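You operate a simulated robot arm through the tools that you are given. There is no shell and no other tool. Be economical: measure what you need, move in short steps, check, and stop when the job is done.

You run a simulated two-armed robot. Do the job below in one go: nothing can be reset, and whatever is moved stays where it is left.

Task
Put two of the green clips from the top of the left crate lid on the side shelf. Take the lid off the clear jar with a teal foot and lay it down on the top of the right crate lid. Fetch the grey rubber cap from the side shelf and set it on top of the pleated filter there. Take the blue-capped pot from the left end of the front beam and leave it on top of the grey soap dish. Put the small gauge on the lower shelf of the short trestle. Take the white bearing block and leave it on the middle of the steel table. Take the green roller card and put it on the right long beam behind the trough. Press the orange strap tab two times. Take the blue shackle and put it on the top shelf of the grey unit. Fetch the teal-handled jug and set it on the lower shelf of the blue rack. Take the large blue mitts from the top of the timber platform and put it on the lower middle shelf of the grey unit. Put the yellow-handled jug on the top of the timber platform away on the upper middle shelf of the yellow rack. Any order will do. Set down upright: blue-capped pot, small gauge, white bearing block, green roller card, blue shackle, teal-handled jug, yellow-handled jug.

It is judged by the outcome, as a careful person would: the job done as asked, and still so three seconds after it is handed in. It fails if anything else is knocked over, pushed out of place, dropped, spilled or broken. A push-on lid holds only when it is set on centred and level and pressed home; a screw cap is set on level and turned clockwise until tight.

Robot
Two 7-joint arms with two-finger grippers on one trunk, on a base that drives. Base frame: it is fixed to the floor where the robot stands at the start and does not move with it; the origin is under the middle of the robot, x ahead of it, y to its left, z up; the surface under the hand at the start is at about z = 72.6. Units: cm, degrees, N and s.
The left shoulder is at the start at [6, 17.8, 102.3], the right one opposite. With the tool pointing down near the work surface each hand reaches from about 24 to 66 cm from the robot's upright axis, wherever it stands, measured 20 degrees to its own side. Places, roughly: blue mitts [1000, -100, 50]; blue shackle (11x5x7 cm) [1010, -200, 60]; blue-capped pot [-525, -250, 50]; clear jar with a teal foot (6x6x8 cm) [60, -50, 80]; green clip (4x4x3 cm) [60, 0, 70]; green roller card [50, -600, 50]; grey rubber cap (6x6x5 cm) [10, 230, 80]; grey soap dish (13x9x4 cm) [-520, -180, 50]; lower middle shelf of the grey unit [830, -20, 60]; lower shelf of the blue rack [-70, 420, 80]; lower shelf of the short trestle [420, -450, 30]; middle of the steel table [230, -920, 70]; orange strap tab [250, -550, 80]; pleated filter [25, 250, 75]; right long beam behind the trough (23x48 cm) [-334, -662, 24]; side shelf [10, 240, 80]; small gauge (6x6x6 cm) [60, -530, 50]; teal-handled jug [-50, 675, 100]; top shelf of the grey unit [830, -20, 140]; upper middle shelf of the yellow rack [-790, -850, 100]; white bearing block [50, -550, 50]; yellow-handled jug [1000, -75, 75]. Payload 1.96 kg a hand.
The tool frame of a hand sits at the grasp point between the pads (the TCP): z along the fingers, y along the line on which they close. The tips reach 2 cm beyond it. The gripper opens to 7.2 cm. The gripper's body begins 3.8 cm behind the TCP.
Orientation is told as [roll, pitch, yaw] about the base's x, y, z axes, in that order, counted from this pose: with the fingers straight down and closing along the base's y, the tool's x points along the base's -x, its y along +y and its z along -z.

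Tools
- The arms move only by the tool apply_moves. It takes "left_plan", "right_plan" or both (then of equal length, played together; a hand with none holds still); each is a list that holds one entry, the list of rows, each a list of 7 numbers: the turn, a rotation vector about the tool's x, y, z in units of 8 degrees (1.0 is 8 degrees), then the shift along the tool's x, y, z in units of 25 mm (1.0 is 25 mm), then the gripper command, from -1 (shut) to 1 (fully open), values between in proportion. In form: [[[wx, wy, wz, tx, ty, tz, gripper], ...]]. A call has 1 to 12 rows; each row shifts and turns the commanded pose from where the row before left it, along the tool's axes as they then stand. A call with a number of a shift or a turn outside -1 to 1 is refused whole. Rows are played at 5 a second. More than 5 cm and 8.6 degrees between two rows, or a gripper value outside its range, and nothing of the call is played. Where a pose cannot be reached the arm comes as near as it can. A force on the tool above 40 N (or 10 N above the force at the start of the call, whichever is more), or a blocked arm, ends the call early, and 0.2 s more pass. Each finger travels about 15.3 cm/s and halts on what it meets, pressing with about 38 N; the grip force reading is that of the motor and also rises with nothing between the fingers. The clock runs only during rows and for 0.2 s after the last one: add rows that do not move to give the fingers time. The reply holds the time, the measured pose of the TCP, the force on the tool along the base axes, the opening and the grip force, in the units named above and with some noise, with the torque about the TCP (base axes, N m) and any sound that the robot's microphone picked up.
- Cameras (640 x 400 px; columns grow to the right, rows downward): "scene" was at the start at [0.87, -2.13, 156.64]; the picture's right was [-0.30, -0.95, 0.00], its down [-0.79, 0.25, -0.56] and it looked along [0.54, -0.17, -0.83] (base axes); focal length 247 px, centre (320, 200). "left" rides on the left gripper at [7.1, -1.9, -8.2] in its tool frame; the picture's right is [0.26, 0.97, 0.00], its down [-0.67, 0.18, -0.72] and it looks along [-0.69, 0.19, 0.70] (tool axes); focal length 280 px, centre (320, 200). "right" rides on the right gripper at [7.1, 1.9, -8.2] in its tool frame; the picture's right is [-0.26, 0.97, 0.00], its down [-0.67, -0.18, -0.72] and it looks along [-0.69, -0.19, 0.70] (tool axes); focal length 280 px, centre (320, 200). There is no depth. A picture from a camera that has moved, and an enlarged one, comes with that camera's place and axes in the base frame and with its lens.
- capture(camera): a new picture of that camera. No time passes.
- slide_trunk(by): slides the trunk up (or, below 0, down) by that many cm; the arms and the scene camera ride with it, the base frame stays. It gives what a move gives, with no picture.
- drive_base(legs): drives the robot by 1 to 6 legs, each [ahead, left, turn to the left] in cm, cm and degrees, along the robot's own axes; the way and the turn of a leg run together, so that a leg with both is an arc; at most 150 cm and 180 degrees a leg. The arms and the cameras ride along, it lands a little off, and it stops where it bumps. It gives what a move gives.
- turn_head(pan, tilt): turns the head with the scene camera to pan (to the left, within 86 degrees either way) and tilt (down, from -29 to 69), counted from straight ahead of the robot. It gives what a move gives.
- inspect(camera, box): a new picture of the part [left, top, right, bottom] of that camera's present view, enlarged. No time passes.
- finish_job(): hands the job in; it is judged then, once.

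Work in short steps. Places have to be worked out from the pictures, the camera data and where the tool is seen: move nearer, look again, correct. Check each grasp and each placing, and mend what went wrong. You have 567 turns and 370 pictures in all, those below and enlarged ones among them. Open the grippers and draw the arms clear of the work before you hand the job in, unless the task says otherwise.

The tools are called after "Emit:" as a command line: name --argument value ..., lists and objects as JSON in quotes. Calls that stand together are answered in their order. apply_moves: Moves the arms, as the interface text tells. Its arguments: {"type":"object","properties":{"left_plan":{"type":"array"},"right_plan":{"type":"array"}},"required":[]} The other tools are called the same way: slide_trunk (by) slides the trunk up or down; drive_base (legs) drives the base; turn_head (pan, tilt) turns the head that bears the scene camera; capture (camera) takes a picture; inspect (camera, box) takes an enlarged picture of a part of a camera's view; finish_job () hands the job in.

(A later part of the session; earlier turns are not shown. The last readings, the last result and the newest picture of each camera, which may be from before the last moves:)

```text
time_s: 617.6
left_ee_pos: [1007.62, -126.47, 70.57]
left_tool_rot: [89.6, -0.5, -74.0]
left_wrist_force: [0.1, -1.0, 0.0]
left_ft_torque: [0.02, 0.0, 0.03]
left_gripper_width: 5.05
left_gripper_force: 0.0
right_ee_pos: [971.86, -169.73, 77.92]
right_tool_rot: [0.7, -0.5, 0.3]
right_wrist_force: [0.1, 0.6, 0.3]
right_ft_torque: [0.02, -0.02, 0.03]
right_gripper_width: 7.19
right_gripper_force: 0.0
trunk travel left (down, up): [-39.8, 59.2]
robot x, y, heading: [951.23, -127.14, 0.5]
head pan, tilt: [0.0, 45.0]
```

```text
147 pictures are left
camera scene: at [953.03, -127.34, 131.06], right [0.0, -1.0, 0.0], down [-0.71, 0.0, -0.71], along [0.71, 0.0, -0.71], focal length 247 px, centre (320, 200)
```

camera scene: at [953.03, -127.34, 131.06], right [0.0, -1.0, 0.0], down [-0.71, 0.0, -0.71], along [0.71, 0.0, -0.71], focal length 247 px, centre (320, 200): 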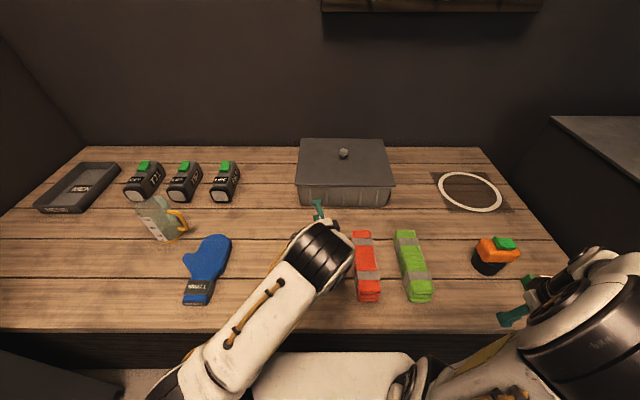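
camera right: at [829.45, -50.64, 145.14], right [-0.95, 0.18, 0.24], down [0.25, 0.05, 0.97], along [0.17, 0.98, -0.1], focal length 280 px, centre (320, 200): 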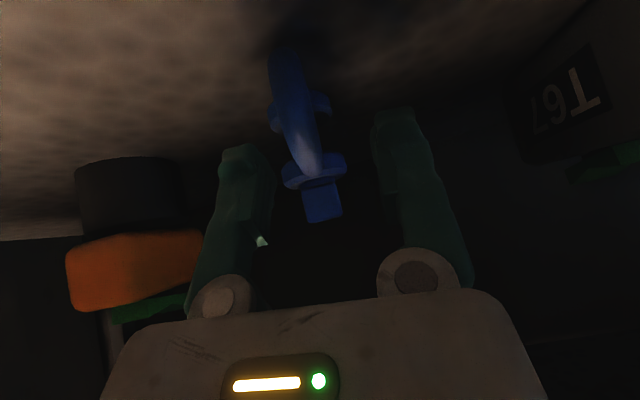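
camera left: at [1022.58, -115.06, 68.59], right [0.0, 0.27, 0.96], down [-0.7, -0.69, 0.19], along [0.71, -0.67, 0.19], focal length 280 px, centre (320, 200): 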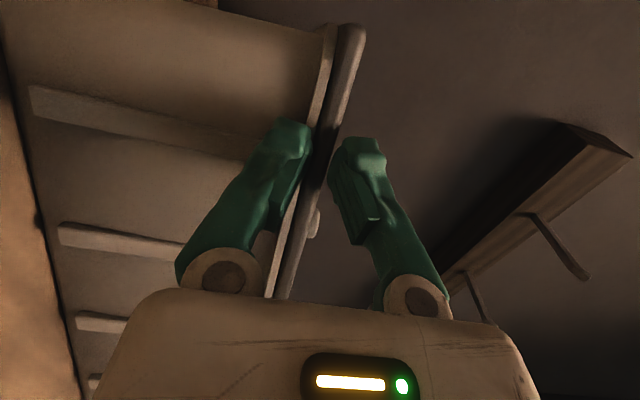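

The platform looks right again. Next the yellow-handled jug, with the same method as the teal one (right hand, pointing 40 degrees left). I back off and restore the left hand's normal pose first.

Emit:
drive_base --legs '[[-42, 0, 0]]'

Emit:
apply_moves --left_plan '[[[0, -0.2, -0.94, 0, 0, 0, 1], [0, -0.2, -0.94, 0, 0, 0, 1], [0, 0, -0.94, 0, 0, 0, 1], [0, 0, -0.94, 0, 0, 0, 1], [0, 0, -0.94, 0, 0, 0, 1], [0, 0, -0.94, 0, 0, 0, 1], [0, 0, -0.94, 0, 0, 0, 1], [0, 0, -0.94, 0, 0, 0, 1], [0, 0, -0.94, 0, 0, 0, 1], [0, 0, -0.94, 0, 0, 0, 1], [0, 0, -0.94, 0, 0, 0, 1], [0, 0, -0.94, 0, 0, 0, 1]]]'

Emit:
apply_moves --left_plan '[[[0, 1, 0, 0, 0, -0.6, 1], [0, 1, 0, 0, 0, -0.6, 1], [0, 1, 0, 0, 0, -0.6, 1], [0, 1, 0, 0.2, 0, -0.6, 1], [0, 1, 0, 0.2, 0, -0.4, 1], [0, 1, 0, 0.3, 0, -0.3, 1], [0, 1, 0, 0.3, 0, -0.3, 1], [0, 1, 0, 0.3, 0, -0.3, 1], [0, 1, 0, 0.3, 0, -0.3, 1], [0, 1, 0, 0.3, 0, -0.3, 1], [0, 1, 0, 0.3, 0, -0.3, 1]]]' --right_plan '[[[0, 0, -0.94, -0.4, 0, 0, 1], [0, 0, -0.94, -0.4, 0, 0, 1], [0, 0, -0.94, -0.4, 0, 0, 1], [0, 0, -0.94, -0.4, 0, 0, 1], [0, 0, -0.94, -0.4, 0, 0, 1], [0, -0.85, 0, -0.4, 0, 0, 1], [0, -0.85, 0, -0.4, 0, 0, 1], [0, -0.85, 0, -0.4, 0, 0, 1], [0, -0.85, 0, 0, 0, 0, 1], [0, -0.85, 0, 0, 0, 0, 1], [0, 0, 0, 0, 0, 0, 1]]]'

Emit:
slide_trunk --by 22

Emit:
capture --camera "scene"

```text
time_s: 620.2
left_ee_pos: [965.72, -126.72, 70.54]
left_tool_rot: [89.7, -0.5, -74.0]
left_wrist_force: [-0.2, 0.5, 0.6]
left_ft_torque: [0.0, -0.01, 0.02]
left_gripper_width: 5.03
left_gripper_force: 0.0
right_ee_pos: [929.96, -169.84, 77.96]
right_tool_rot: [0.7, -0.5, 0.1]
right_wrist_force: [0.0, -0.1, 1.1]
right_ft_torque: [0.01, -0.02, -0.07]
right_gripper_width: 7.18
right_gripper_force: 0.2
trunk travel left (down, up): [-39.8, 59.2]
robot x, y, heading: [909.01, -127.5, 0.3]
head pan, tilt: [0.0, 45.0]
```

```text
time_s: 622.8
left_ee_pos: [965.68, -126.63, 70.62]
left_tool_rot: [-90.3, -89.1, 103.1]
left_wrist_force: [0.0, 0.0, 0.4]
left_ft_torque: [-0.02, -0.02, 0.01]
left_gripper_width: 7.2
left_gripper_force: 0.1
right_ee_pos: [930.11, -169.99, 78.06]
right_tool_rot: [0.7, -0.5, 0.2]
right_wrist_force: [1.0, 0.7, 0.4]
right_ft_torque: [0.0, 0.0, -0.01]
right_gripper_width: 7.21
right_gripper_force: 0.1
trunk travel left (down, up): [-39.8, 59.2]
robot x, y, heading: [908.69, -127.23, 0.2]
head pan, tilt: [0.0, 45.0]
```

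```text
time_s: 625.2
left_ee_pos: [952.94, -129.5, 73.11]
left_tool_rot: [-0.8, -1.8, 12.8]
left_wrist_force: [0.7, 1.0, -0.2]
left_ft_torque: [-0.01, 0.0, 0.01]
left_gripper_width: 7.18
left_gripper_force: 0.1
right_ee_pos: [936.24, -167.19, 76.59]
right_tool_rot: [2.8, -20.2, 37.0]
right_wrist_force: [0.3, 0.0, -0.3]
right_ft_torque: [-0.05, -0.02, 0.0]
right_gripper_width: 7.22
right_gripper_force: 0.1
right hand out of reach, approached as far as the arm can: row 8, 9, 10
trunk travel left (down, up): [-39.8, 59.2]
robot x, y, heading: [909.04, -127.34, 0.3]
head pan, tilt: [0.0, 45.0]
```

```text
time_s: 627.5
left_ee_pos: [953.11, -129.5, 94.95]
left_tool_rot: [-0.7, -1.9, 12.8]
left_wrist_force: [0.2, -0.6, 0.5]
left_ft_torque: [-0.01, 0.02, -0.01]
left_gripper_width: 7.23
left_gripper_force: 0.0
right_ee_pos: [936.23, -167.21, 98.59]
right_tool_rot: [2.9, -20.2, 36.9]
right_wrist_force: [-1.1, -0.1, 0.6]
right_ft_torque: [0.0, -0.02, 0.02]
right_gripper_width: 7.19
right_gripper_force: 0.1
trunk travel left (down, up): [-61.8, 37.2]
robot x, y, heading: [909.25, -127.38, 0.2]
head pan, tilt: [0.0, 45.0]
```

```text
146 pictures are left
camera scene: at [911.31, -127.5, 153.06], right [0.0, -1.0, 0.0], down [-0.71, 0.0, -0.71], along [0.71, 0.0, -0.71], focal length 247 px, centre (320, 200)
```

scene: 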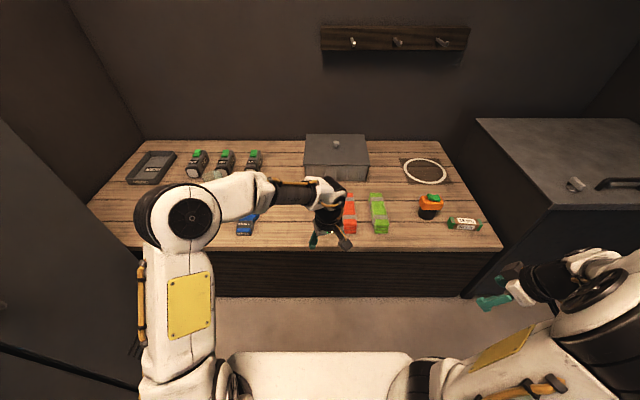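

I move the left hand out to the left, and the right hand forward with its full tilt, then drive toward the jug.

Emit:
apply_moves --left_plan '[[[0, 0, 0.16, 0.5, 0.9, 0, 1], [0, 0, 0.16, 0.5, 0.9, 0, 1], [0, 0, 0.16, 0.5, 0.9, 0, 1], [0, 0, 0.16, 0.5, 0.9, 0, 1], [0, 0, 0.16, 0.5, 0.9, 0, 1], [0, 0, 0.16, 0.5, 0.9, 0, 1], [0, 0, 0.16, 0.5, 0.9, 0, 1], [0, 0, 0.16, 0.5, 0.9, 0, 1], [0, 0, 0.16, 0.5, 0.9, 0, 1], [0, 0, 0.16, 0.5, 0.9, 0, 1]]]' --right_plan '[[[0, 0, 0, -0.7, 0, 0.4, 1], [0, 0, 0, -0.7, 0, 0.4, 1], [0, 0, 0, -0.7, 0, 0.4, 1], [0, 0, 0, -0.7, 0, 0.4, 1], [0, 0, 0, -0.7, 0, 0.4, 1], [0, 0, 0, -0.7, 0, 0.4, 1], [0, 0, 0, -0.7, 0, 0.4, 1], [0, 0, 0, -0.7, 0, 0.4, 1], [0, 0, 0, -0.4, 0, 0.4, 1], [0, 0, 0, 0, 0, 0, 1]]]'

Emit:
drive_base --legs '[[0, 32, 0], [40, 0, 0]]'

Emit:
capture --camera "scene"

```text
time_s: 629.7
left_ee_pos: [938.58, -108.7, 94.7]
left_tool_rot: [-0.3, -2.2, 0.0]
left_wrist_force: [-0.3, -0.5, 0.6]
left_ft_torque: [-0.03, 0.02, 0.0]
left_gripper_width: 7.18
left_gripper_force: 0.1
left hand out of reach, approached as far as the arm can: row 10
right_ee_pos: [949.61, -156.56, 95.45]
right_tool_rot: [2.8, -20.2, 36.9]
right_wrist_force: [1.1, -0.3, -0.3]
right_ft_torque: [0.01, 0.01, 0.03]
right_gripper_width: 7.2
right_gripper_force: 0.0
trunk travel left (down, up): [-61.8, 37.2]
robot x, y, heading: [909.01, -127.65, 0.0]
head pan, tilt: [0.0, 45.0]
```

```text
time_s: 631.9
left_ee_pos: [938.16, -79.26, 95.12]
left_tool_rot: [1.0, -2.2, -0.5]
left_wrist_force: [-0.2, 0.3, 0.0]
left_ft_torque: [0.0, -0.03, 0.0]
left_gripper_width: 7.21
left_gripper_force: 0.1
right_ee_pos: [949.1, -127.36, 94.88]
right_tool_rot: [3.6, -21.1, 36.2]
right_wrist_force: [-0.7, -0.4, 0.2]
right_ft_torque: [0.0, -0.03, -0.04]
right_gripper_width: 7.2
right_gripper_force: 0.1
trunk travel left (down, up): [-61.8, 37.2]
robot x, y, heading: [909.13, -96.71, -0.4]
head pan, tilt: [0.0, 45.0]
stopped in leg 1: the robot was blocked; the commanded pose is now the measured one
```

```text
145 pictures are left
camera scene: at [910.56, -98.96, 153.1], right [0.0, -1.0, -0.02], down [-0.7, 0.02, -0.71], along [0.71, 0.01, -0.7], focal length 247 px, centre (320, 200)
```

scene: 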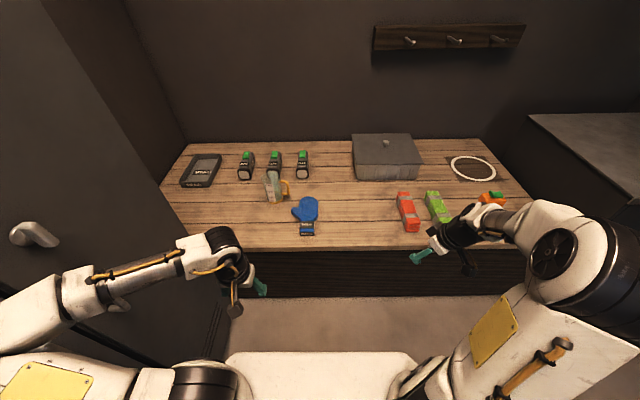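

The left elbow met the locker, so I shift right a little. The jug is better reached with the left hand, also pointing 40 degrees left. I drive up and orient it.

Emit:
drive_base --legs '[[0, -7, 0], [41, 0, 0]]'

Emit:
apply_moves --left_plan '[[[0, 0, -1, 0, 0, 0, 1], [0, 0, -1, 0, 0, 0, 1], [0, 0, -1, 0, 0, 0, 1], [0, 0, -1, 0, 0, 0, 1], [0, 0, -1, 0, 0, 0, 1], [0, -0.85, 0, -0.5, 0, 0, 1], [0, -0.85, 0, -0.5, 0, 0, 1], [0, -0.85, 0, -0.5, 0, 0.2, 1], [0, -0.85, 0, -0.5, 0, 0.3, 1], [0, -0.85, 0, -0.5, 0, 0.3, 1], [0, 0, 0, 0, 0, 0, 1]]]'

Emit:
capture --camera "scene"

Emit:
capture --camera "left"

```text
time_s: 635.1
left_ee_pos: [979.29, -84.63, 94.51]
left_tool_rot: [-0.1, -2.0, -0.6]
left_wrist_force: [0.7, -1.2, -1.4]
left_ft_torque: [-0.02, 0.05, -0.01]
left_gripper_width: 7.19
left_gripper_force: 0.2
right_ee_pos: [990.08, -132.71, 95.28]
right_tool_rot: [2.7, -20.2, 36.4]
right_wrist_force: [0.3, 1.0, 0.3]
right_ft_torque: [0.02, 0.0, -0.01]
right_gripper_width: 7.22
right_gripper_force: 0.0
trunk travel left (down, up): [-61.8, 37.2]
robot x, y, heading: [949.5, -103.5, -0.3]
head pan, tilt: [0.0, 45.0]
```

```text
time_s: 637.5
left_ee_pos: [987.73, -80.55, 95.23]
left_tool_rot: [-1.7, -35.4, 40.6]
left_wrist_force: [0.1, -0.6, -0.1]
left_ft_torque: [-0.01, -0.02, 0.01]
left_gripper_width: 7.21
left_gripper_force: 0.0
left hand out of reach, approached as far as the arm can: row 6, 7, 8, 9, 10
right_ee_pos: [990.04, -132.71, 95.27]
right_tool_rot: [2.9, -20.3, 36.4]
right_wrist_force: [0.3, 0.5, -0.1]
right_ft_torque: [-0.01, 0.03, -0.04]
right_gripper_width: 7.2
right_gripper_force: 0.1
trunk travel left (down, up): [-61.8, 37.2]
robot x, y, heading: [949.73, -103.32, -0.0]
head pan, tilt: [0.0, 45.0]
```

```text
144 pictures are left
camera scene: at [951.86, -103.23, 153.07], right [0.0, -1.0, 0.0], down [-0.71, 0.0, -0.71], along [0.71, 0.0, -0.71], focal length 247 px, centre (320, 200)
```

scene: 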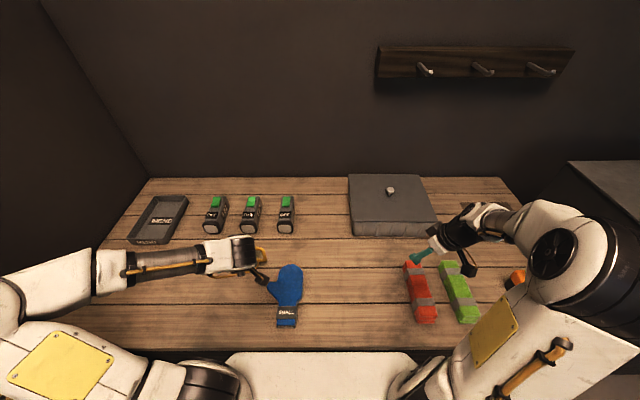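

```text
143 pictures are left
camera left: at [980.92, -88.72, 97.89], right [-0.78, 0.6, -0.18], down [-0.03, 0.25, 0.97], along [0.63, 0.76, -0.17], focal length 280 px, centre (320, 200)
```

left: 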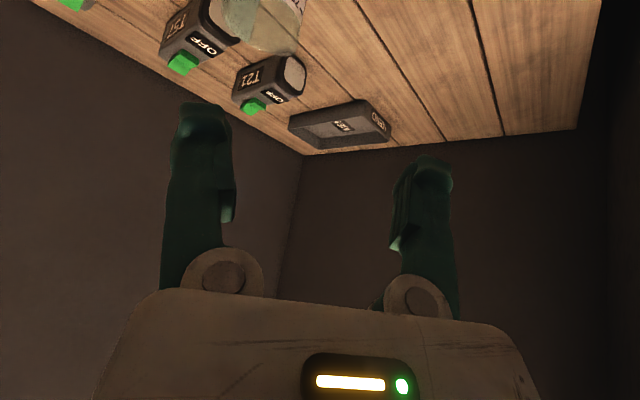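

Jug centre about [1007.3, -72], rim z≈73.5; pinch point [1004.4, -68.6]. I move above it and down to z 85.

Emit:
apply_moves --left_plan '[[[0, 0, 0, -0.83, -0.09, 0.59, 1], [0, 0, 0, -0.83, -0.09, 0.59, 1], [0, 0, 0, -0.83, -0.09, 0.59, 1], [0, 0, 0, -0.83, -0.09, 0.59, 1], [0, 0, 0, -0.83, -0.09, 0.59, 1], [0, 0, 0, -0.83, -0.09, 0.59, 1], [0, 0, 0, -0.83, -0.09, 0.59, 1], [0, 0, 0, -0.83, -0.09, 0.59, 1], [0, 0, 0, 0.58, 0, 0.8, 1], [0, 0, 0, 0.58, 0, 0.8, 1], [0, 0, 0, 0.58, 0, 0.8, 1], [0, 0, 0, 0.58, 0, 0.8, 1]]]'

Emit:
capture --camera "left"

Emit:
inspect --camera "scene" --box '[180, 190, 320, 300]'

```text
time_s: 640.1
left_ee_pos: [1004.8, -69.32, 85.35]
left_tool_rot: [-1.7, -35.4, 40.5]
left_wrist_force: [0.2, 1.3, -1.0]
left_ft_torque: [0.01, 0.01, 0.0]
left_gripper_width: 7.2
left_gripper_force: 0.3
right_ee_pos: [990.1, -132.68, 95.35]
right_tool_rot: [2.9, -20.2, 36.3]
right_wrist_force: [-0.9, -0.9, 0.8]
right_ft_torque: [0.01, -0.01, 0.01]
right_gripper_width: 7.22
right_gripper_force: 0.0
trunk travel left (down, up): [-61.8, 37.2]
robot x, y, heading: [949.92, -103.3, -0.0]
head pan, tilt: [0.0, 45.0]
```

```text
142 pictures are left
camera left: at [997.87, -77.49, 88.04], right [-0.78, 0.61, -0.18], down [-0.03, 0.25, 0.97], along [0.63, 0.76, -0.17], focal length 280 px, centre (320, 200)
```

left: 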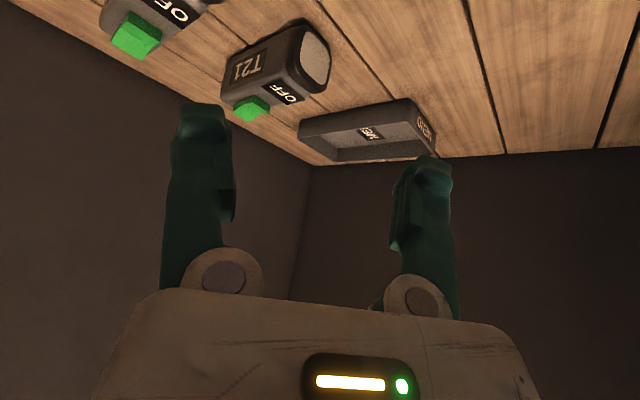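

```text
3.64 times, centred on (250, 245) of scene
camera zoom: at [951.95, -103.24, 153.07], right [0.0, -1.0, 0.0], down [-0.71, 0.0, -0.71], along [0.71, 0.0, -0.71], focal length 899 px, centre (574, 36)
```

zoom: 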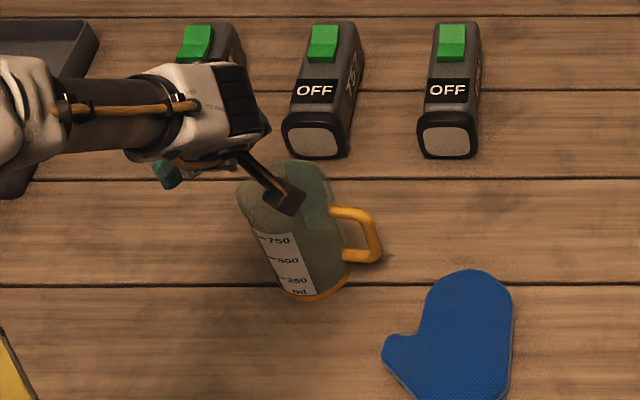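

The spout lies on the +y side, so I yaw the hand another 16 degrees left to keep the fingers off it.

Emit:
apply_moves --left_plan '[[[-0.58, 0, -0.815, 0, 0, 0, 1], [-0.58, 0, -0.815, 0, 0, 0, 1], [0, 0, 0, 0, 0, 0, 1]]]'

Emit:
inspect --camera "scene" --box '[180, 190, 320, 300]'

```text
time_s: 640.9
left_ee_pos: [1004.75, -69.18, 85.39]
left_tool_rot: [-1.6, -35.0, 56.6]
left_wrist_force: [-0.2, -0.1, -0.2]
left_ft_torque: [-0.03, -0.01, 0.0]
left_gripper_width: 7.2
left_gripper_force: 0.0
right_ee_pos: [989.97, -132.63, 95.33]
right_tool_rot: [2.9, -20.2, 36.3]
right_wrist_force: [-0.6, 0.1, 0.1]
right_ft_torque: [0.01, 0.02, -0.01]
right_gripper_width: 7.19
right_gripper_force: 0.0
trunk travel left (down, up): [-61.8, 37.2]
robot x, y, heading: [949.75, -103.16, -0.2]
head pan, tilt: [0.0, 45.0]
```

```text
3.64 times, centred on (250, 245) of scene
camera zoom: at [951.87, -103.23, 153.07], right [0.0, -1.0, 0.0], down [-0.71, 0.0, -0.71], along [0.71, 0.0, -0.71], focal length 899 px, centre (574, 36)
```

zoom: 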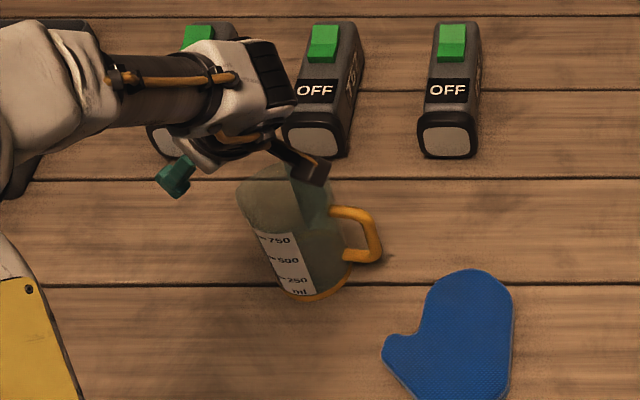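

Emit:
apply_moves --left_plan '[[[0, 0, 0, 0.55, 0.15, -0.39, 1], [0, 0, 0, 0.48, 0, 0.69, 1], [0, 0, 0, 0.48, 0, 0.69, 1], [0, 0, 0, 0.48, 0, 0.69, 1], [0, 0, 0, 0.3, 0, 0.43, 1], [0, 0, 0, 0, 0, 0, 1]]]'

Emit:
capture --camera "left"

Emit:
inspect --camera "scene" --box '[180, 190, 320, 300]'

```text
time_s: 642.3
left_ee_pos: [1003.49, -70.52, 77.65]
left_tool_rot: [-1.7, -35.0, 56.5]
left_wrist_force: [0.6, -0.2, -0.5]
left_ft_torque: [0.02, 0.01, -0.02]
left_gripper_width: 7.21
left_gripper_force: 0.0
right_ee_pos: [990.12, -132.67, 95.28]
right_tool_rot: [2.7, -20.3, 36.4]
right_wrist_force: [-0.7, 0.9, -0.3]
right_ft_torque: [-0.02, 0.01, -0.04]
right_gripper_width: 7.2
right_gripper_force: 0.1
trunk travel left (down, up): [-61.8, 37.2]
robot x, y, heading: [949.86, -103.14, -0.2]
head pan, tilt: [0.0, 45.0]
```

```text
139 pictures are left
camera left: at [999.19, -80.25, 80.48], right [-0.91, 0.37, -0.17], down [-0.09, 0.23, 0.97], along [0.4, 0.9, -0.18], focal length 280 px, centre (320, 200)
```

left: 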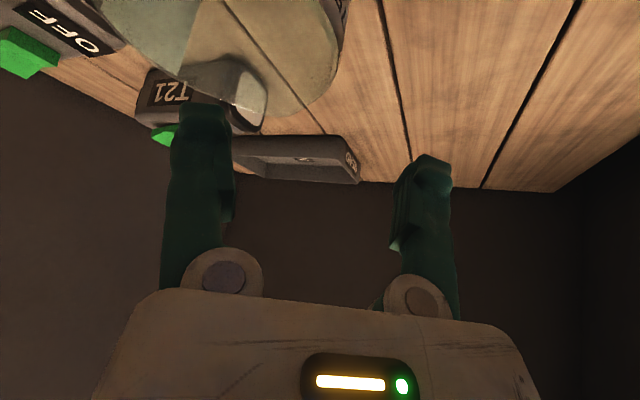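

```text
3.64 times, centred on (250, 245) of scene
camera zoom: at [951.88, -103.24, 153.06], right [0.0, -1.0, 0.0], down [-0.71, 0.0, -0.71], along [0.71, 0.0, -0.71], focal length 899 px, centre (574, 36)
```

zoom: 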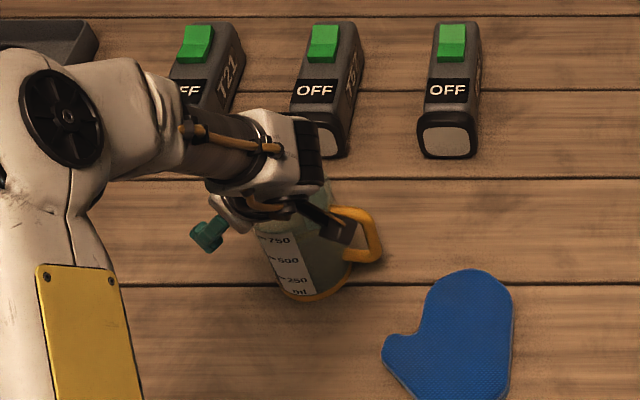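

The wall lies between the fingers. I shift back 1.2 cm and lower so the inner finger enters the jug.

Emit:
apply_moves --left_plan '[[[0, 0, 0, 0.38, -0.1, -0.27, 1], [0, 0, 0, 0.38, 0, 0.53, 1], [0, 0, 0, 0.38, 0, 0.53, 1], [0, 0, 0, 0.36, 0, 0.52, 1], [0, 0, 0, 0, 0, 0, 1]]]'

Emit:
capture --camera "left"

```text
time_s: 643.5
left_ee_pos: [1003.3, -71.66, 72.99]
left_tool_rot: [-1.7, -35.0, 56.5]
left_wrist_force: [-0.1, 0.2, 0.5]
left_ft_torque: [0.0, -0.02, 0.0]
left_gripper_width: 7.2
left_gripper_force: 0.0
right_ee_pos: [990.08, -132.66, 95.27]
right_tool_rot: [2.9, -20.3, 36.4]
right_wrist_force: [-0.1, -1.0, -1.1]
right_ft_torque: [-0.02, -0.01, -0.02]
right_gripper_width: 7.19
right_gripper_force: 0.1
trunk travel left (down, up): [-61.8, 37.2]
robot x, y, heading: [949.47, -103.46, -0.1]
head pan, tilt: [0.0, 45.0]
```

```text
137 pictures are left
camera left: at [998.83, -81.43, 75.72], right [-0.91, 0.37, -0.17], down [-0.09, 0.23, 0.97], along [0.4, 0.9, -0.18], focal length 280 px, centre (320, 200)
```

left: 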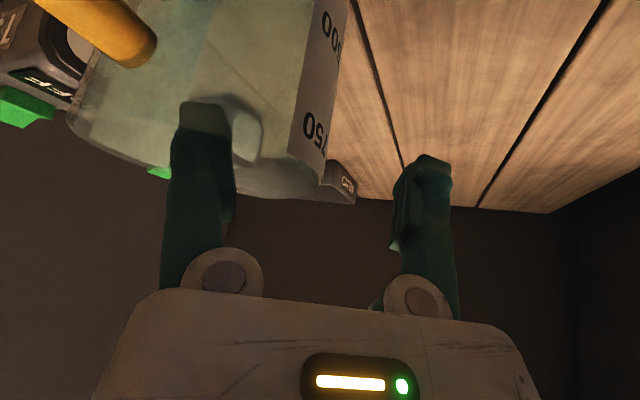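

The inner finger is inside. I close gently and lift a little.

Emit:
apply_moves --left_plan '[[[0, 0, 0, 0, 0, 0, 0.5], [0, 0, 0, 0, 0, 0, 0], [0, 0, 0, 0, 0, 0, -0.5], [0, 0, 0, 0, 0, 0, -1], [0, 0, 0, 0, 0, 0, -1], [0, 0, 0, 0, 0, 0, -1], [0, 0, 0, -0.2, 0, -0.3, -1], [0, 0, 0, -0.35, 0, -0.5, -1], [0, 0, 0, -0.35, 0, -0.5, -1], [0, 0, 0, 0, 0, 0, -1]]]'

Emit:
capture --camera "left"

Emit:
inspect --camera "scene" --box '[180, 190, 320, 300]'

```text
time_s: 645.7
left_ee_pos: [1003.1, -71.57, 76.99]
left_tool_rot: [-1.8, -35.0, 56.5]
left_wrist_force: [0.1, 0.2, -1.6]
left_ft_torque: [0.04, 0.04, -0.01]
left_gripper_width: 0.62
left_gripper_force: 32.1
right_ee_pos: [990.11, -132.73, 95.32]
right_tool_rot: [2.9, -20.2, 36.4]
right_wrist_force: [0.8, 0.1, -0.3]
right_ft_torque: [0.0, -0.02, 0.02]
right_gripper_width: 7.2
right_gripper_force: 0.0
trunk travel left (down, up): [-61.8, 37.2]
robot x, y, heading: [949.7, -103.05, -0.5]
head pan, tilt: [0.0, 45.0]
```

```text
136 pictures are left
camera left: at [998.79, -81.35, 79.6], right [-0.91, 0.37, -0.17], down [-0.09, 0.23, 0.97], along [0.4, 0.9, -0.18], focal length 280 px, centre (320, 200)
```

left: 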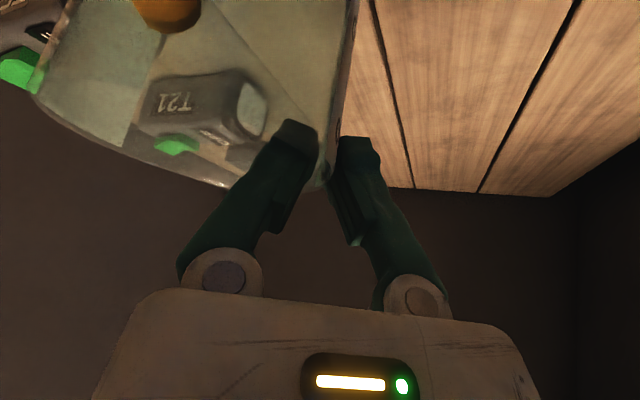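

```text
3.64 times, centred on (250, 245) of scene
camera zoom: at [951.93, -103.22, 153.06], right [0.0, -1.0, 0.0], down [-0.71, 0.0, -0.71], along [0.71, 0.0, -0.71], focal length 899 px, centre (574, 36)
```

zoom: 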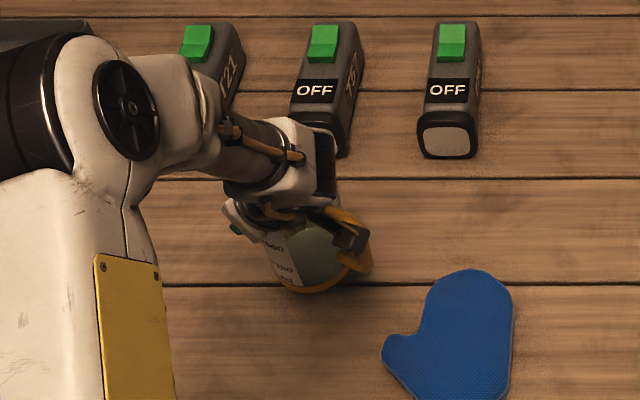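

The jug is held at its wall (0.62 cm). I lift it, back away and turn for the exit.

Emit:
apply_moves --left_plan '[[[0, 0, 0, -0.48, 0, -0.69, -1], [0, 0, 0, -0.48, 0, -0.69, -1], [0, 0, 0, -0.48, 0, -0.69, -1], [0, 0, 0, -0.48, 0, -0.69, -1], [0, 0, 0, -0.48, 0, -0.69, -1], [0, 0, 0, 0, 0, 0, -1]]]'

Emit:
drive_base --legs '[[-40, 0, 0], [-40, -60, 0], [0, -35, 0], [0, 0, -178]]'

Emit:
turn_head --pan 0 --tilt 25

Emit:
capture --camera "scene"

```text
time_s: 647.1
left_ee_pos: [1002.82, -71.5, 87.3]
left_tool_rot: [-1.7, -35.0, 56.6]
left_wrist_force: [0.9, -1.0, -1.8]
left_ft_torque: [0.04, 0.01, -0.01]
left_gripper_width: 0.63
left_gripper_force: 32.6
right_ee_pos: [989.97, -132.62, 95.25]
right_tool_rot: [2.8, -20.1, 36.4]
right_wrist_force: [-1.1, 0.5, -0.1]
right_ft_torque: [-0.01, -0.01, 0.02]
right_gripper_width: 7.2
right_gripper_force: 0.0
trunk travel left (down, up): [-61.8, 37.2]
robot x, y, heading: [949.5, -103.41, -0.1]
head pan, tilt: [0.0, 45.0]
```

```text
time_s: 662.1
left_ee_pos: [820.5, -236.08, 87.41]
left_tool_rot: [-1.7, -35.0, -117.0]
left_wrist_force: [-0.4, -0.2, -2.4]
left_ft_torque: [-0.01, -0.04, 0.0]
left_gripper_width: 0.61
left_gripper_force: 31.7
right_ee_pos: [826.37, -173.76, 95.37]
right_tool_rot: [2.9, -20.1, -137.1]
right_wrist_force: [0.0, -0.1, 0.0]
right_ft_torque: [0.0, 0.0, -0.01]
right_gripper_width: 7.2
right_gripper_force: 0.0
trunk travel left (down, up): [-61.8, 37.2]
robot x, y, heading: [869.89, -198.46, -173.9]
head pan, tilt: [0.0, 45.0]
```

```text
time_s: 662.9
left_ee_pos: [820.43, -235.99, 87.3]
left_tool_rot: [-1.7, -35.0, -116.9]
left_wrist_force: [0.0, -0.3, -0.6]
left_ft_torque: [-0.04, -0.05, 0.0]
left_gripper_width: 0.59
left_gripper_force: 31.6
right_ee_pos: [826.37, -173.83, 95.27]
right_tool_rot: [2.9, -20.2, -137.1]
right_wrist_force: [0.4, -0.2, 0.8]
right_ft_torque: [0.02, 0.01, -0.01]
right_gripper_width: 7.2
right_gripper_force: 0.1
trunk travel left (down, up): [-61.8, 37.2]
robot x, y, heading: [869.77, -198.43, -173.8]
head pan, tilt: [0.0, 25.0]
```

```text
134 pictures are left
camera scene: at [866.61, -198.76, 156.11], right [-0.11, 0.99, 0.0], down [0.42, 0.05, -0.91], along [-0.9, -0.1, -0.42], focal length 247 px, centre (320, 200)
```

scene: 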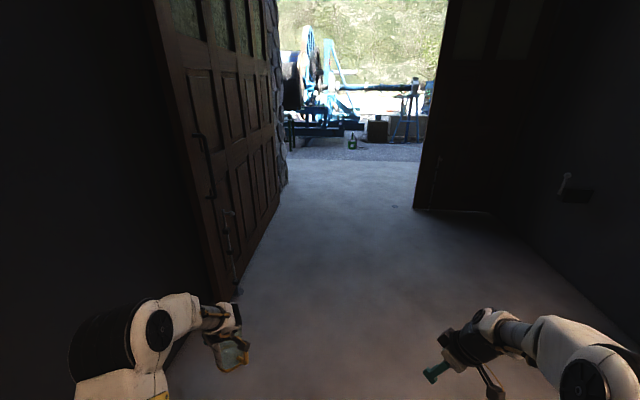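

Emit:
drive_base --legs '[[0, 0, -6], [130, 0, 0], [130, 0, 0], [130, 0, 0]]'

Emit:
turn_head --pan 45 --tilt 20

Emit:
capture --camera "scene"

```text
time_s: 682.3
left_ee_pos: [425.55, -223.86, 87.26]
left_tool_rot: [-1.7, -35.0, -125.3]
left_wrist_force: [-0.1, -0.1, -1.0]
left_ft_torque: [-0.08, -0.04, 0.0]
left_gripper_width: 0.59
left_gripper_force: 31.2
right_ee_pos: [440.28, -163.15, 95.34]
right_tool_rot: [2.8, -20.2, -145.3]
right_wrist_force: [0.1, 0.4, -0.1]
right_ft_torque: [-0.02, 0.01, 0.01]
right_gripper_width: 7.19
right_gripper_force: 0.1
trunk travel left (down, up): [-61.8, 37.2]
robot x, y, heading: [479.64, -193.72, 177.7]
head pan, tilt: [0.0, 25.0]
```

```text
time_s: 683.4
left_ee_pos: [425.6, -223.77, 87.39]
left_tool_rot: [-1.7, -35.0, -125.3]
left_wrist_force: [0.9, 0.1, -1.4]
left_ft_torque: [-0.05, -0.03, 0.01]
left_gripper_width: 0.59
left_gripper_force: 31.7
right_ee_pos: [440.3, -163.2, 95.32]
right_tool_rot: [2.8, -20.3, -145.4]
right_wrist_force: [-0.6, 0.7, 0.6]
right_ft_torque: [0.02, -0.02, 0.0]
right_gripper_width: 7.21
right_gripper_force: 0.0
trunk travel left (down, up): [-61.8, 37.2]
robot x, y, heading: [479.86, -193.43, 177.8]
head pan, tilt: [45.0, 20.0]
```

```text
133 pictures are left
camera scene: at [478.95, -200.24, 156.93], right [-0.68, 0.73, 0.0], down [0.25, 0.23, -0.94], along [-0.69, -0.64, -0.34], focal length 247 px, centre (320, 200)
```

scene: 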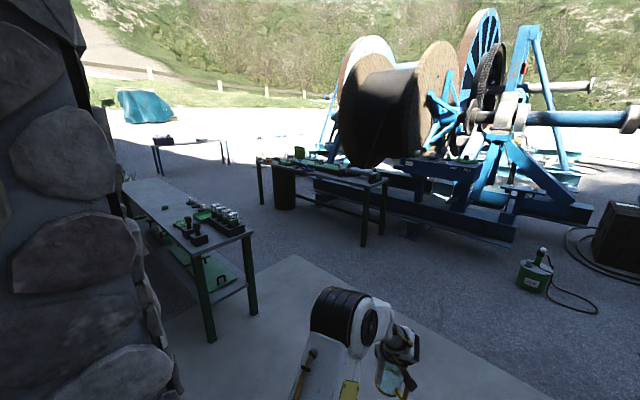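

The corridor between the short trestle table (x≥399) and the bench (x≈245, whose far end holds the strap tab) is wide enough. I drive into it sideways, facing the bench.

Emit:
drive_base --legs '[[135, 0, 2], [0, 120, 0], [0, 120, 0], [0, 80, 0]]'

Emit:
turn_head --pan 20 --tilt 30

Emit:
capture --camera "scene"

```text
time_s: 705.3
left_ee_pos: [299.61, -546.86, 87.28]
left_tool_rot: [-1.7, -35.0, -122.8]
left_wrist_force: [0.1, -0.1, -1.6]
left_ft_torque: [-0.06, -0.02, -0.01]
left_gripper_width: 0.58
left_gripper_force: 31.5
right_ee_pos: [311.68, -485.67, 95.16]
right_tool_rot: [2.8, -20.2, -142.9]
right_wrist_force: [-0.3, -0.1, -0.5]
right_ft_torque: [0.01, -0.04, 0.02]
right_gripper_width: 7.19
right_gripper_force: 0.1
trunk travel left (down, up): [-61.8, 37.2]
robot x, y, heading: [352.47, -514.73, -179.5]
head pan, tilt: [45.0, 20.0]
```

```text
time_s: 706.2
left_ee_pos: [299.56, -546.85, 87.28]
left_tool_rot: [-1.8, -35.1, -122.9]
left_wrist_force: [-1.1, 0.6, -1.6]
left_ft_torque: [-0.03, -0.02, 0.03]
left_gripper_width: 0.58
left_gripper_force: 31.8
right_ee_pos: [311.6, -485.58, 95.35]
right_tool_rot: [2.8, -20.2, -142.9]
right_wrist_force: [-0.2, -0.2, -0.3]
right_ft_torque: [0.02, -0.05, 0.01]
right_gripper_width: 7.19
right_gripper_force: 0.0
trunk travel left (down, up): [-61.8, 37.2]
robot x, y, heading: [352.33, -514.59, -179.5]
head pan, tilt: [20.0, 30.0]
```

```text
132 pictures are left
camera scene: at [349.93, -517.58, 155.33], right [-0.35, 0.94, 0.0], down [0.47, 0.18, -0.87], along [-0.81, -0.3, -0.5], focal length 247 px, centre (320, 200)
```

scene: 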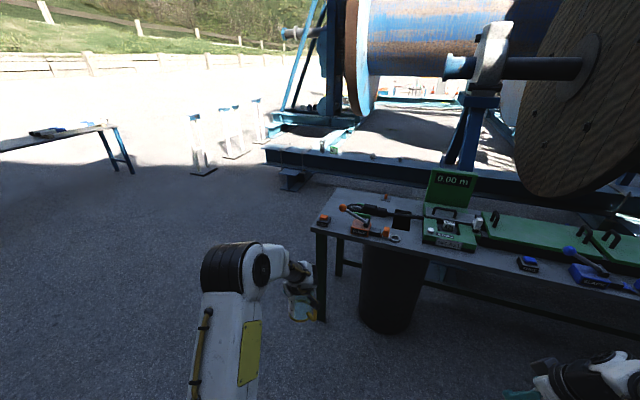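

Emit:
inspect --camera "scene" --box '[305, 130, 505, 260]'

```text
3.08 times, centred on (405, 195) of scene
camera zoom: at [349.93, -517.58, 155.33], right [-0.35, 0.94, 0.0], down [0.47, 0.18, -0.87], along [-0.81, -0.3, -0.5], focal length 761 px, centre (58, 215)
```

zoom: 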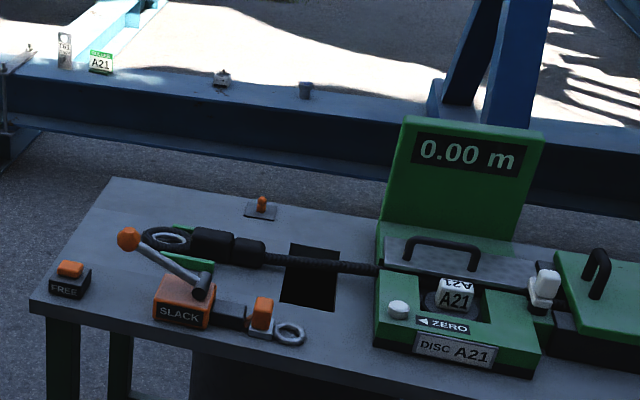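

Candidates: an orange "FREE" push tab near [245, -554], a "SLACK" lever, and other orange bits. I drive closer and look with the right hand camera and zoom.

Emit:
drive_base --legs '[[30, 20, 0]]'

Emit:
turn_head --pan 10 --tilt 40

Emit:
capture --camera "scene"

Emit:
inspect --camera "scene" --box '[290, 150, 430, 260]'

```text
time_s: 708.5
left_ee_pos: [270.22, -567.92, 87.24]
left_tool_rot: [-1.7, -34.9, -122.4]
left_wrist_force: [-0.4, -0.7, -1.0]
left_ft_torque: [-0.02, -0.03, 0.0]
left_gripper_width: 0.59
left_gripper_force: 31.6
right_ee_pos: [281.99, -506.6, 95.24]
right_tool_rot: [2.8, -20.0, -142.4]
right_wrist_force: [-0.3, -0.5, -0.4]
right_ft_torque: [-0.02, -0.02, 0.01]
right_gripper_width: 7.18
right_gripper_force: 0.0
trunk travel left (down, up): [-61.8, 37.2]
robot x, y, heading: [322.88, -535.12, -179.1]
head pan, tilt: [20.0, 30.0]
```

```text
time_s: 709.2
left_ee_pos: [270.21, -567.89, 87.29]
left_tool_rot: [-1.7, -35.0, -122.3]
left_wrist_force: [-0.1, 0.0, -0.4]
left_ft_torque: [-0.06, -0.03, 0.01]
left_gripper_width: 0.59
left_gripper_force: 31.5
right_ee_pos: [281.94, -506.44, 95.34]
right_tool_rot: [2.8, -20.3, -142.5]
right_wrist_force: [-0.8, 0.6, 0.0]
right_ft_torque: [0.01, 0.03, -0.05]
right_gripper_width: 7.19
right_gripper_force: 0.1
trunk travel left (down, up): [-61.8, 37.2]
robot x, y, heading: [323.01, -535.16, -178.8]
head pan, tilt: [10.0, 40.0]
```

```text
130 pictures are left
camera scene: at [320.54, -536.62, 153.8], right [-0.19, 0.98, 0.0], down [0.63, 0.12, -0.77], along [-0.75, -0.14, -0.64], focal length 247 px, centre (320, 200)
```

scene: 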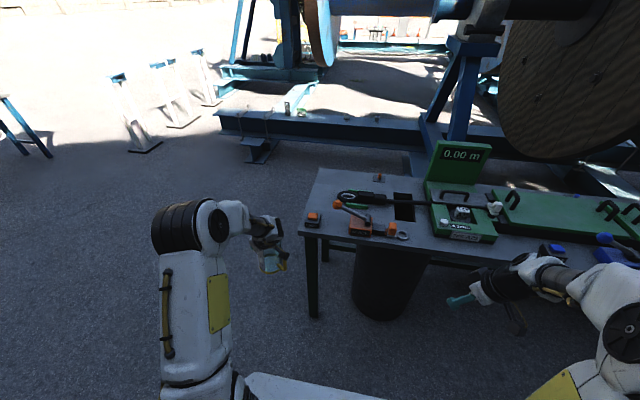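

```text
3.64 times, centred on (360, 205) of scene
camera zoom: at [320.54, -536.62, 153.8], right [-0.19, 0.98, 0.0], down [0.63, 0.12, -0.77], along [-0.75, -0.14, -0.64], focal length 899 px, centre (174, 182)
```

zoom: 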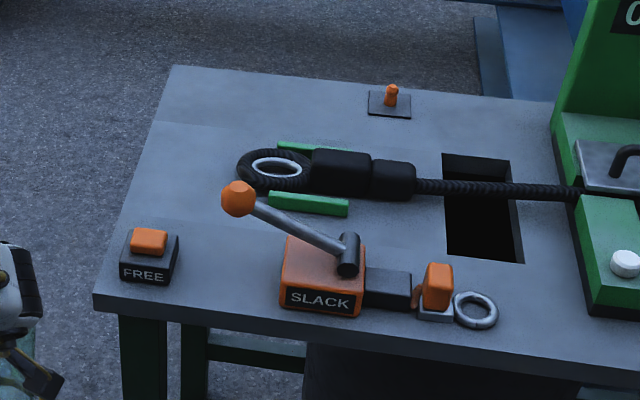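

The tab that matches [250, -550] is the orange push tab on the "FREE" box at about [248, -553]. I reposition so the right hand is in front of it and straighten that hand.

Emit:
drive_base --legs '[[0, 34, 0], [15, 0, -1]]'

Emit:
apply_moves --right_plan '[[[0, 0.85, 0, 0, 0, 0, -1], [0, 0.85, 0, 0, 0, 0, -1], [-0.3, 0.8, 0, 0, 0, 0, -1], [0, 0, 0.92, -0.5, 0, 0, -1], [0, 0, 0.92, -0.5, 0, 0, -1], [0, 0, 0.92, -0.5, 0, 0, -1], [0, 0, 0.92, -0.5, 0, 0, -1], [0, 0, 0.92, -0.5, 0, 0, -1], [0, 0, 0, 0, 0, 0, -1]]]'

Emit:
capture --camera "right"

```text
time_s: 712.5
left_ee_pos: [254.39, -600.29, 87.22]
left_tool_rot: [-1.6, -35.0, -124.0]
left_wrist_force: [-0.4, 1.2, -1.0]
left_ft_torque: [-0.04, -0.02, 0.02]
left_gripper_width: 0.6
left_gripper_force: 32.1
right_ee_pos: [267.79, -539.17, 95.26]
right_tool_rot: [2.9, -20.1, -144.2]
right_wrist_force: [-0.4, -0.6, 0.6]
right_ft_torque: [-0.01, 0.0, 0.0]
right_gripper_width: 7.21
right_gripper_force: 0.1
trunk travel left (down, up): [-61.8, 37.2]
robot x, y, heading: [307.87, -568.69, 179.4]
head pan, tilt: [10.0, 40.0]
```

```text
time_s: 714.5
left_ee_pos: [254.38, -600.1, 87.43]
left_tool_rot: [-1.7, -35.1, -124.0]
left_wrist_force: [0.4, 0.6, -0.7]
left_ft_torque: [-0.03, -0.04, 0.0]
left_gripper_width: 0.6
left_gripper_force: 31.3
right_ee_pos: [263.39, -541.31, 95.22]
right_tool_rot: [4.2, 1.5, -172.4]
right_wrist_force: [-0.2, -0.5, 0.0]
right_ft_torque: [0.01, -0.04, -0.03]
right_gripper_width: 0.0
right_gripper_force: 30.0
right hand out of reach, approached as far as the arm can: row 7, 8
trunk travel left (down, up): [-61.8, 37.2]
robot x, y, heading: [307.99, -568.66, 179.4]
head pan, tilt: [10.0, 40.0]
```

```text
128 pictures are left
camera right: at [270.42, -541.64, 103.72], right [-0.13, -0.99, 0.06], down [-0.72, 0.14, 0.68], along [-0.68, 0.05, -0.73], focal length 280 px, centre (320, 200)
```

right: 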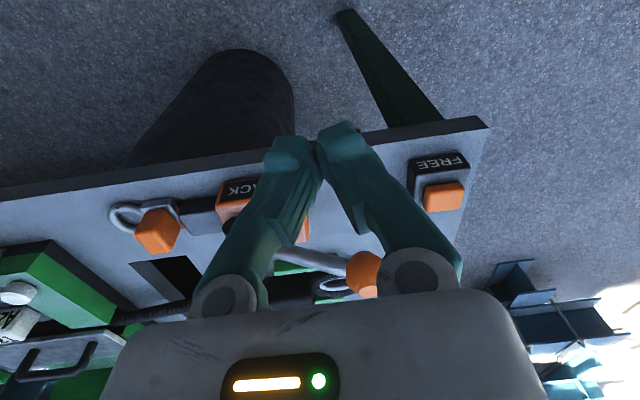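

Button top at about [250.3, -552.3]. I move sideways first (away from the lever knob), then over it.

Emit:
apply_moves --right_plan '[[[0.13, 0, 0, 0, 0.92, 0, -1], [0.13, 0, 0, 0, 0.92, 0, -1], [0.13, 0, 0, 0, 0.92, 0, -1], [0.13, 0, 0, 0, 0.92, 0, -1], [0, 0, 0, -0.96, 0, 0.2, -1], [0, 0, 0, -0.96, 0, 0.2, -1], [0, 0, 0, -0.96, 0, 0.2, -1], [0, 0, 0, -0.96, 0, 0.2, -1], [0, 0, 0, -0.96, 0, 0.2, -1], [0, 0, 0, -0.96, 0, 0.2, -1], [0, 0, 0, 0, 0, 0, -1]]]'

Emit:
capture --camera "right"

```text
time_s: 716.9
left_ee_pos: [254.5, -600.21, 87.32]
left_tool_rot: [-1.7, -34.9, -124.0]
left_wrist_force: [0.4, 1.4, -1.3]
left_ft_torque: [-0.03, -0.03, -0.02]
left_gripper_width: 0.6
left_gripper_force: 31.4
right_ee_pos: [258.56, -551.05, 94.38]
right_tool_rot: [0.0, 1.2, -172.3]
right_wrist_force: [0.7, 0.4, 0.7]
right_ft_torque: [-0.02, -0.01, -0.01]
right_gripper_width: 0.0
right_gripper_force: 29.5
right hand out of reach, approached as far as the arm can: row 7, 8, 9, 10
trunk travel left (down, up): [-61.8, 37.2]
robot x, y, heading: [307.92, -569.17, 179.1]
head pan, tilt: [10.0, 40.0]
```

```text
127 pictures are left
camera right: at [265.77, -552.06, 102.68], right [-0.13, -0.99, -0.01], down [-0.71, 0.09, 0.7], along [-0.69, 0.1, -0.71], focal length 280 px, centre (320, 200)
```

right: 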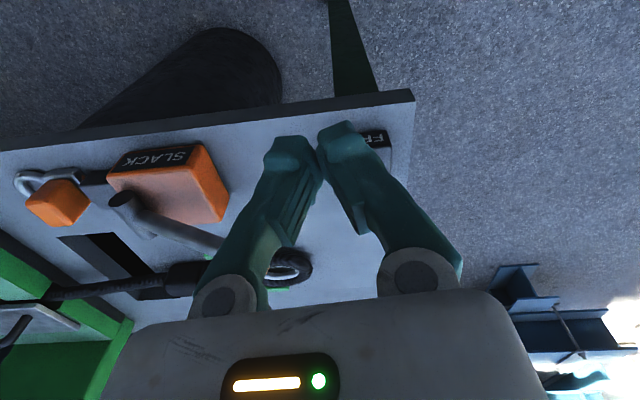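

I drive 8 cm nearer so the hand comes over the button.

Emit:
drive_base --legs '[[8.5, 1, 0]]'

Emit:
capture --camera "right"

Emit:
inspect --camera "scene" --box '[290, 180, 450, 300]'

```text
time_s: 717.9
left_ee_pos: [246.01, -601.03, 87.29]
left_tool_rot: [-1.6, -34.9, -124.2]
left_wrist_force: [-0.6, 1.3, -1.3]
left_ft_torque: [-0.06, -0.07, 0.02]
left_gripper_width: 0.6
left_gripper_force: 31.1
right_ee_pos: [250.05, -552.02, 94.32]
right_tool_rot: [-0.1, 1.3, -172.5]
right_wrist_force: [-0.1, 0.8, -1.1]
right_ft_torque: [-0.01, -0.02, 0.0]
right_gripper_width: 0.01
right_gripper_force: 29.7
trunk travel left (down, up): [-61.8, 37.2]
robot x, y, heading: [299.82, -569.92, 179.4]
head pan, tilt: [10.0, 40.0]
```

```text
126 pictures are left
camera right: at [257.2, -552.92, 102.63], right [-0.13, -0.99, -0.01], down [-0.71, 0.09, 0.7], along [-0.69, 0.1, -0.71], focal length 280 px, centre (320, 200)
```

right: 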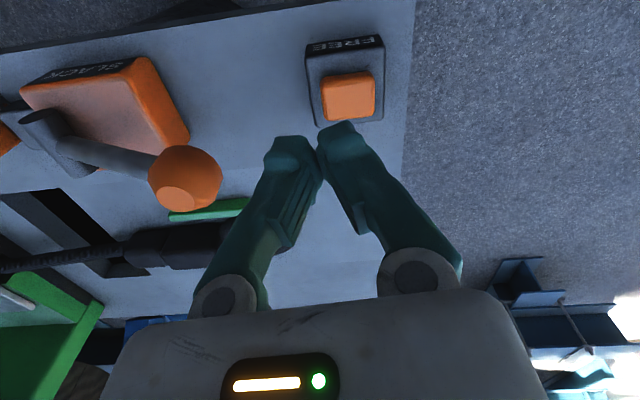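

```text
3.33 times, centred on (370, 240) of scene
camera zoom: at [296.93, -571.18, 153.79], right [-0.16, 0.99, 0.0], down [0.64, 0.1, -0.77], along [-0.76, -0.12, -0.64], focal length 824 px, centre (153, 67)
```

zoom: 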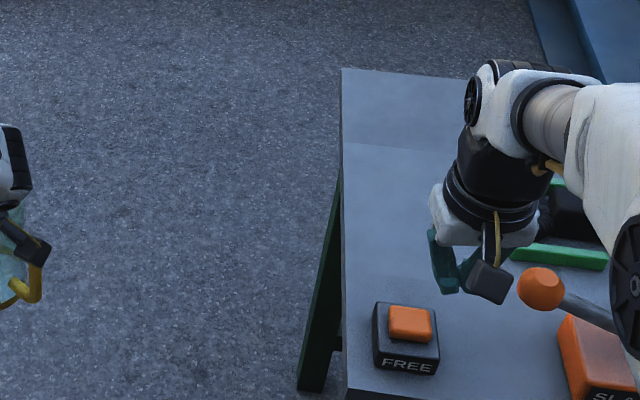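

The button top triangulates to [248.5, -553.7, 83.6]. I align and descend to just above it.

Emit:
apply_moves --right_plan '[[[0, 0, 0, -0.68, 0.6, 0, -1], [0, 0, 0, 0, 0, 0.8, -1], [0, 0, 0, 0, 0, 0.8, -1], [0, 0, 0, 0, 0, 0.8, -1], [0, 0, 0, 0, 0, 0.6, -1], [0, 0, 0, 0, 0, 0, -1]]]'

Emit:
capture --camera "right"

```text
time_s: 719.3
left_ee_pos: [245.99, -601.05, 87.22]
left_tool_rot: [-1.7, -35.0, -124.0]
left_wrist_force: [0.3, -0.3, -0.6]
left_ft_torque: [-0.03, -0.03, 0.01]
left_gripper_width: 0.6
left_gripper_force: 31.7
right_ee_pos: [250.23, -551.94, 86.85]
right_tool_rot: [0.0, 1.2, -172.4]
right_wrist_force: [-0.9, -0.2, -0.5]
right_ft_torque: [-0.01, 0.0, 0.0]
right_gripper_width: 0.02
right_gripper_force: 29.3
right hand out of reach, approached as far as the arm can: row 1
trunk travel left (down, up): [-61.8, 37.2]
robot x, y, heading: [299.36, -570.13, 179.0]
head pan, tilt: [10.0, 40.0]
```

```text
124 pictures are left
camera right: at [257.3, -552.93, 95.06], right [-0.13, -0.99, -0.01], down [-0.71, 0.09, 0.7], along [-0.69, 0.1, -0.71], focal length 280 px, centre (320, 200)
```

right: 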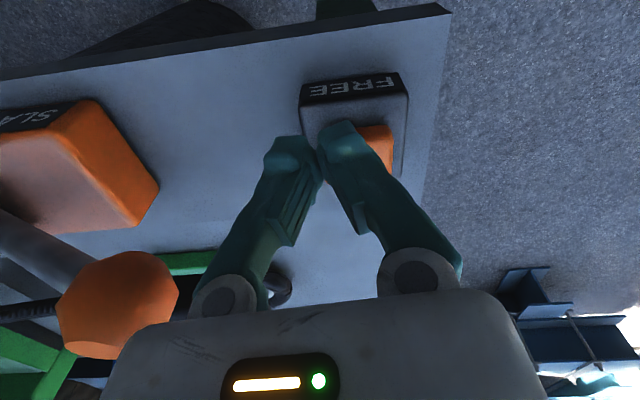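

The sideways shift did not happen at the greater height; I do it now, then press down slowly.

Emit:
apply_moves --right_plan '[[[0, 0, 0, 0, 0, -0.2, -1], [0, 0, 0, -0.6, 0.6, 0, -1], [0, 0, 0, 0, 0, 0, -1]]]'

Emit:
capture --camera "right"

```text
time_s: 720.1
left_ee_pos: [246.04, -600.94, 87.36]
left_tool_rot: [-1.7, -35.0, -124.0]
left_wrist_force: [0.3, 0.5, -2.0]
left_ft_torque: [-0.02, -0.01, -0.03]
left_gripper_width: 0.59
left_gripper_force: 32.1
right_ee_pos: [248.9, -553.78, 87.3]
right_tool_rot: [0.0, 1.2, -172.4]
right_wrist_force: [-0.4, -0.2, 0.2]
right_ft_torque: [0.0, 0.01, -0.01]
right_gripper_width: 0.0
right_gripper_force: 29.4
trunk travel left (down, up): [-61.8, 37.2]
robot x, y, heading: [299.32, -569.32, 178.9]
head pan, tilt: [10.0, 40.0]
```

```text
123 pictures are left
camera right: at [256.04, -554.61, 95.6], right [-0.13, -0.99, -0.01], down [-0.71, 0.09, 0.7], along [-0.69, 0.1, -0.71], focal length 280 px, centre (320, 200)
```

right: 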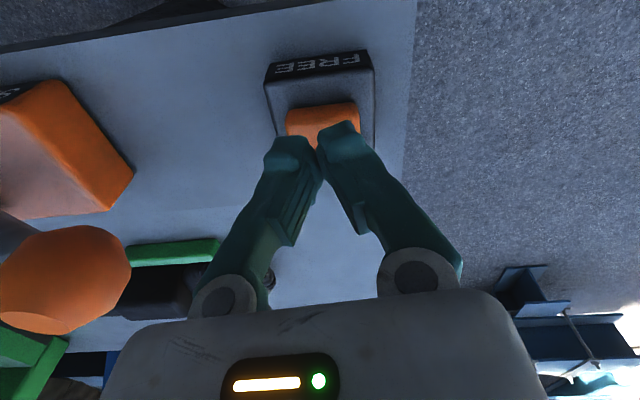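

The fingertips are over the button. I press down in small steps, listening for a sound.

Emit:
apply_moves --right_plan '[[[0, 0, 0, 0.2, 0, 0.3, -1], [0, 0, 0, 0, 0, 0.25, -1], [0, 0, 0, 0, 0, 0.12, -1], [0, 0, 0, 0, 0, 0.12, -1], [0, 0, 0, 0, 0, 0.1, -1], [0, 0, 0, 0, 0, 0, -1]]]'

```text
time_s: 721.5
left_ee_pos: [246.02, -601.02, 87.27]
left_tool_rot: [-1.8, -35.1, -123.9]
left_wrist_force: [0.1, 0.3, -2.2]
left_ft_torque: [-0.03, 0.02, 0.01]
left_gripper_width: 0.6
left_gripper_force: 31.3
right_ee_pos: [249.6, -553.51, 85.08]
right_tool_rot: [0.0, 1.2, -172.4]
right_wrist_force: [-0.2, 0.6, -0.1]
right_ft_torque: [-0.02, 0.02, 0.0]
right_gripper_width: 0.01
right_gripper_force: 29.9
trunk travel left (down, up): [-61.8, 37.2]
robot x, y, heading: [299.42, -569.78, 179.4]
head pan, tilt: [10.0, 40.0]
```

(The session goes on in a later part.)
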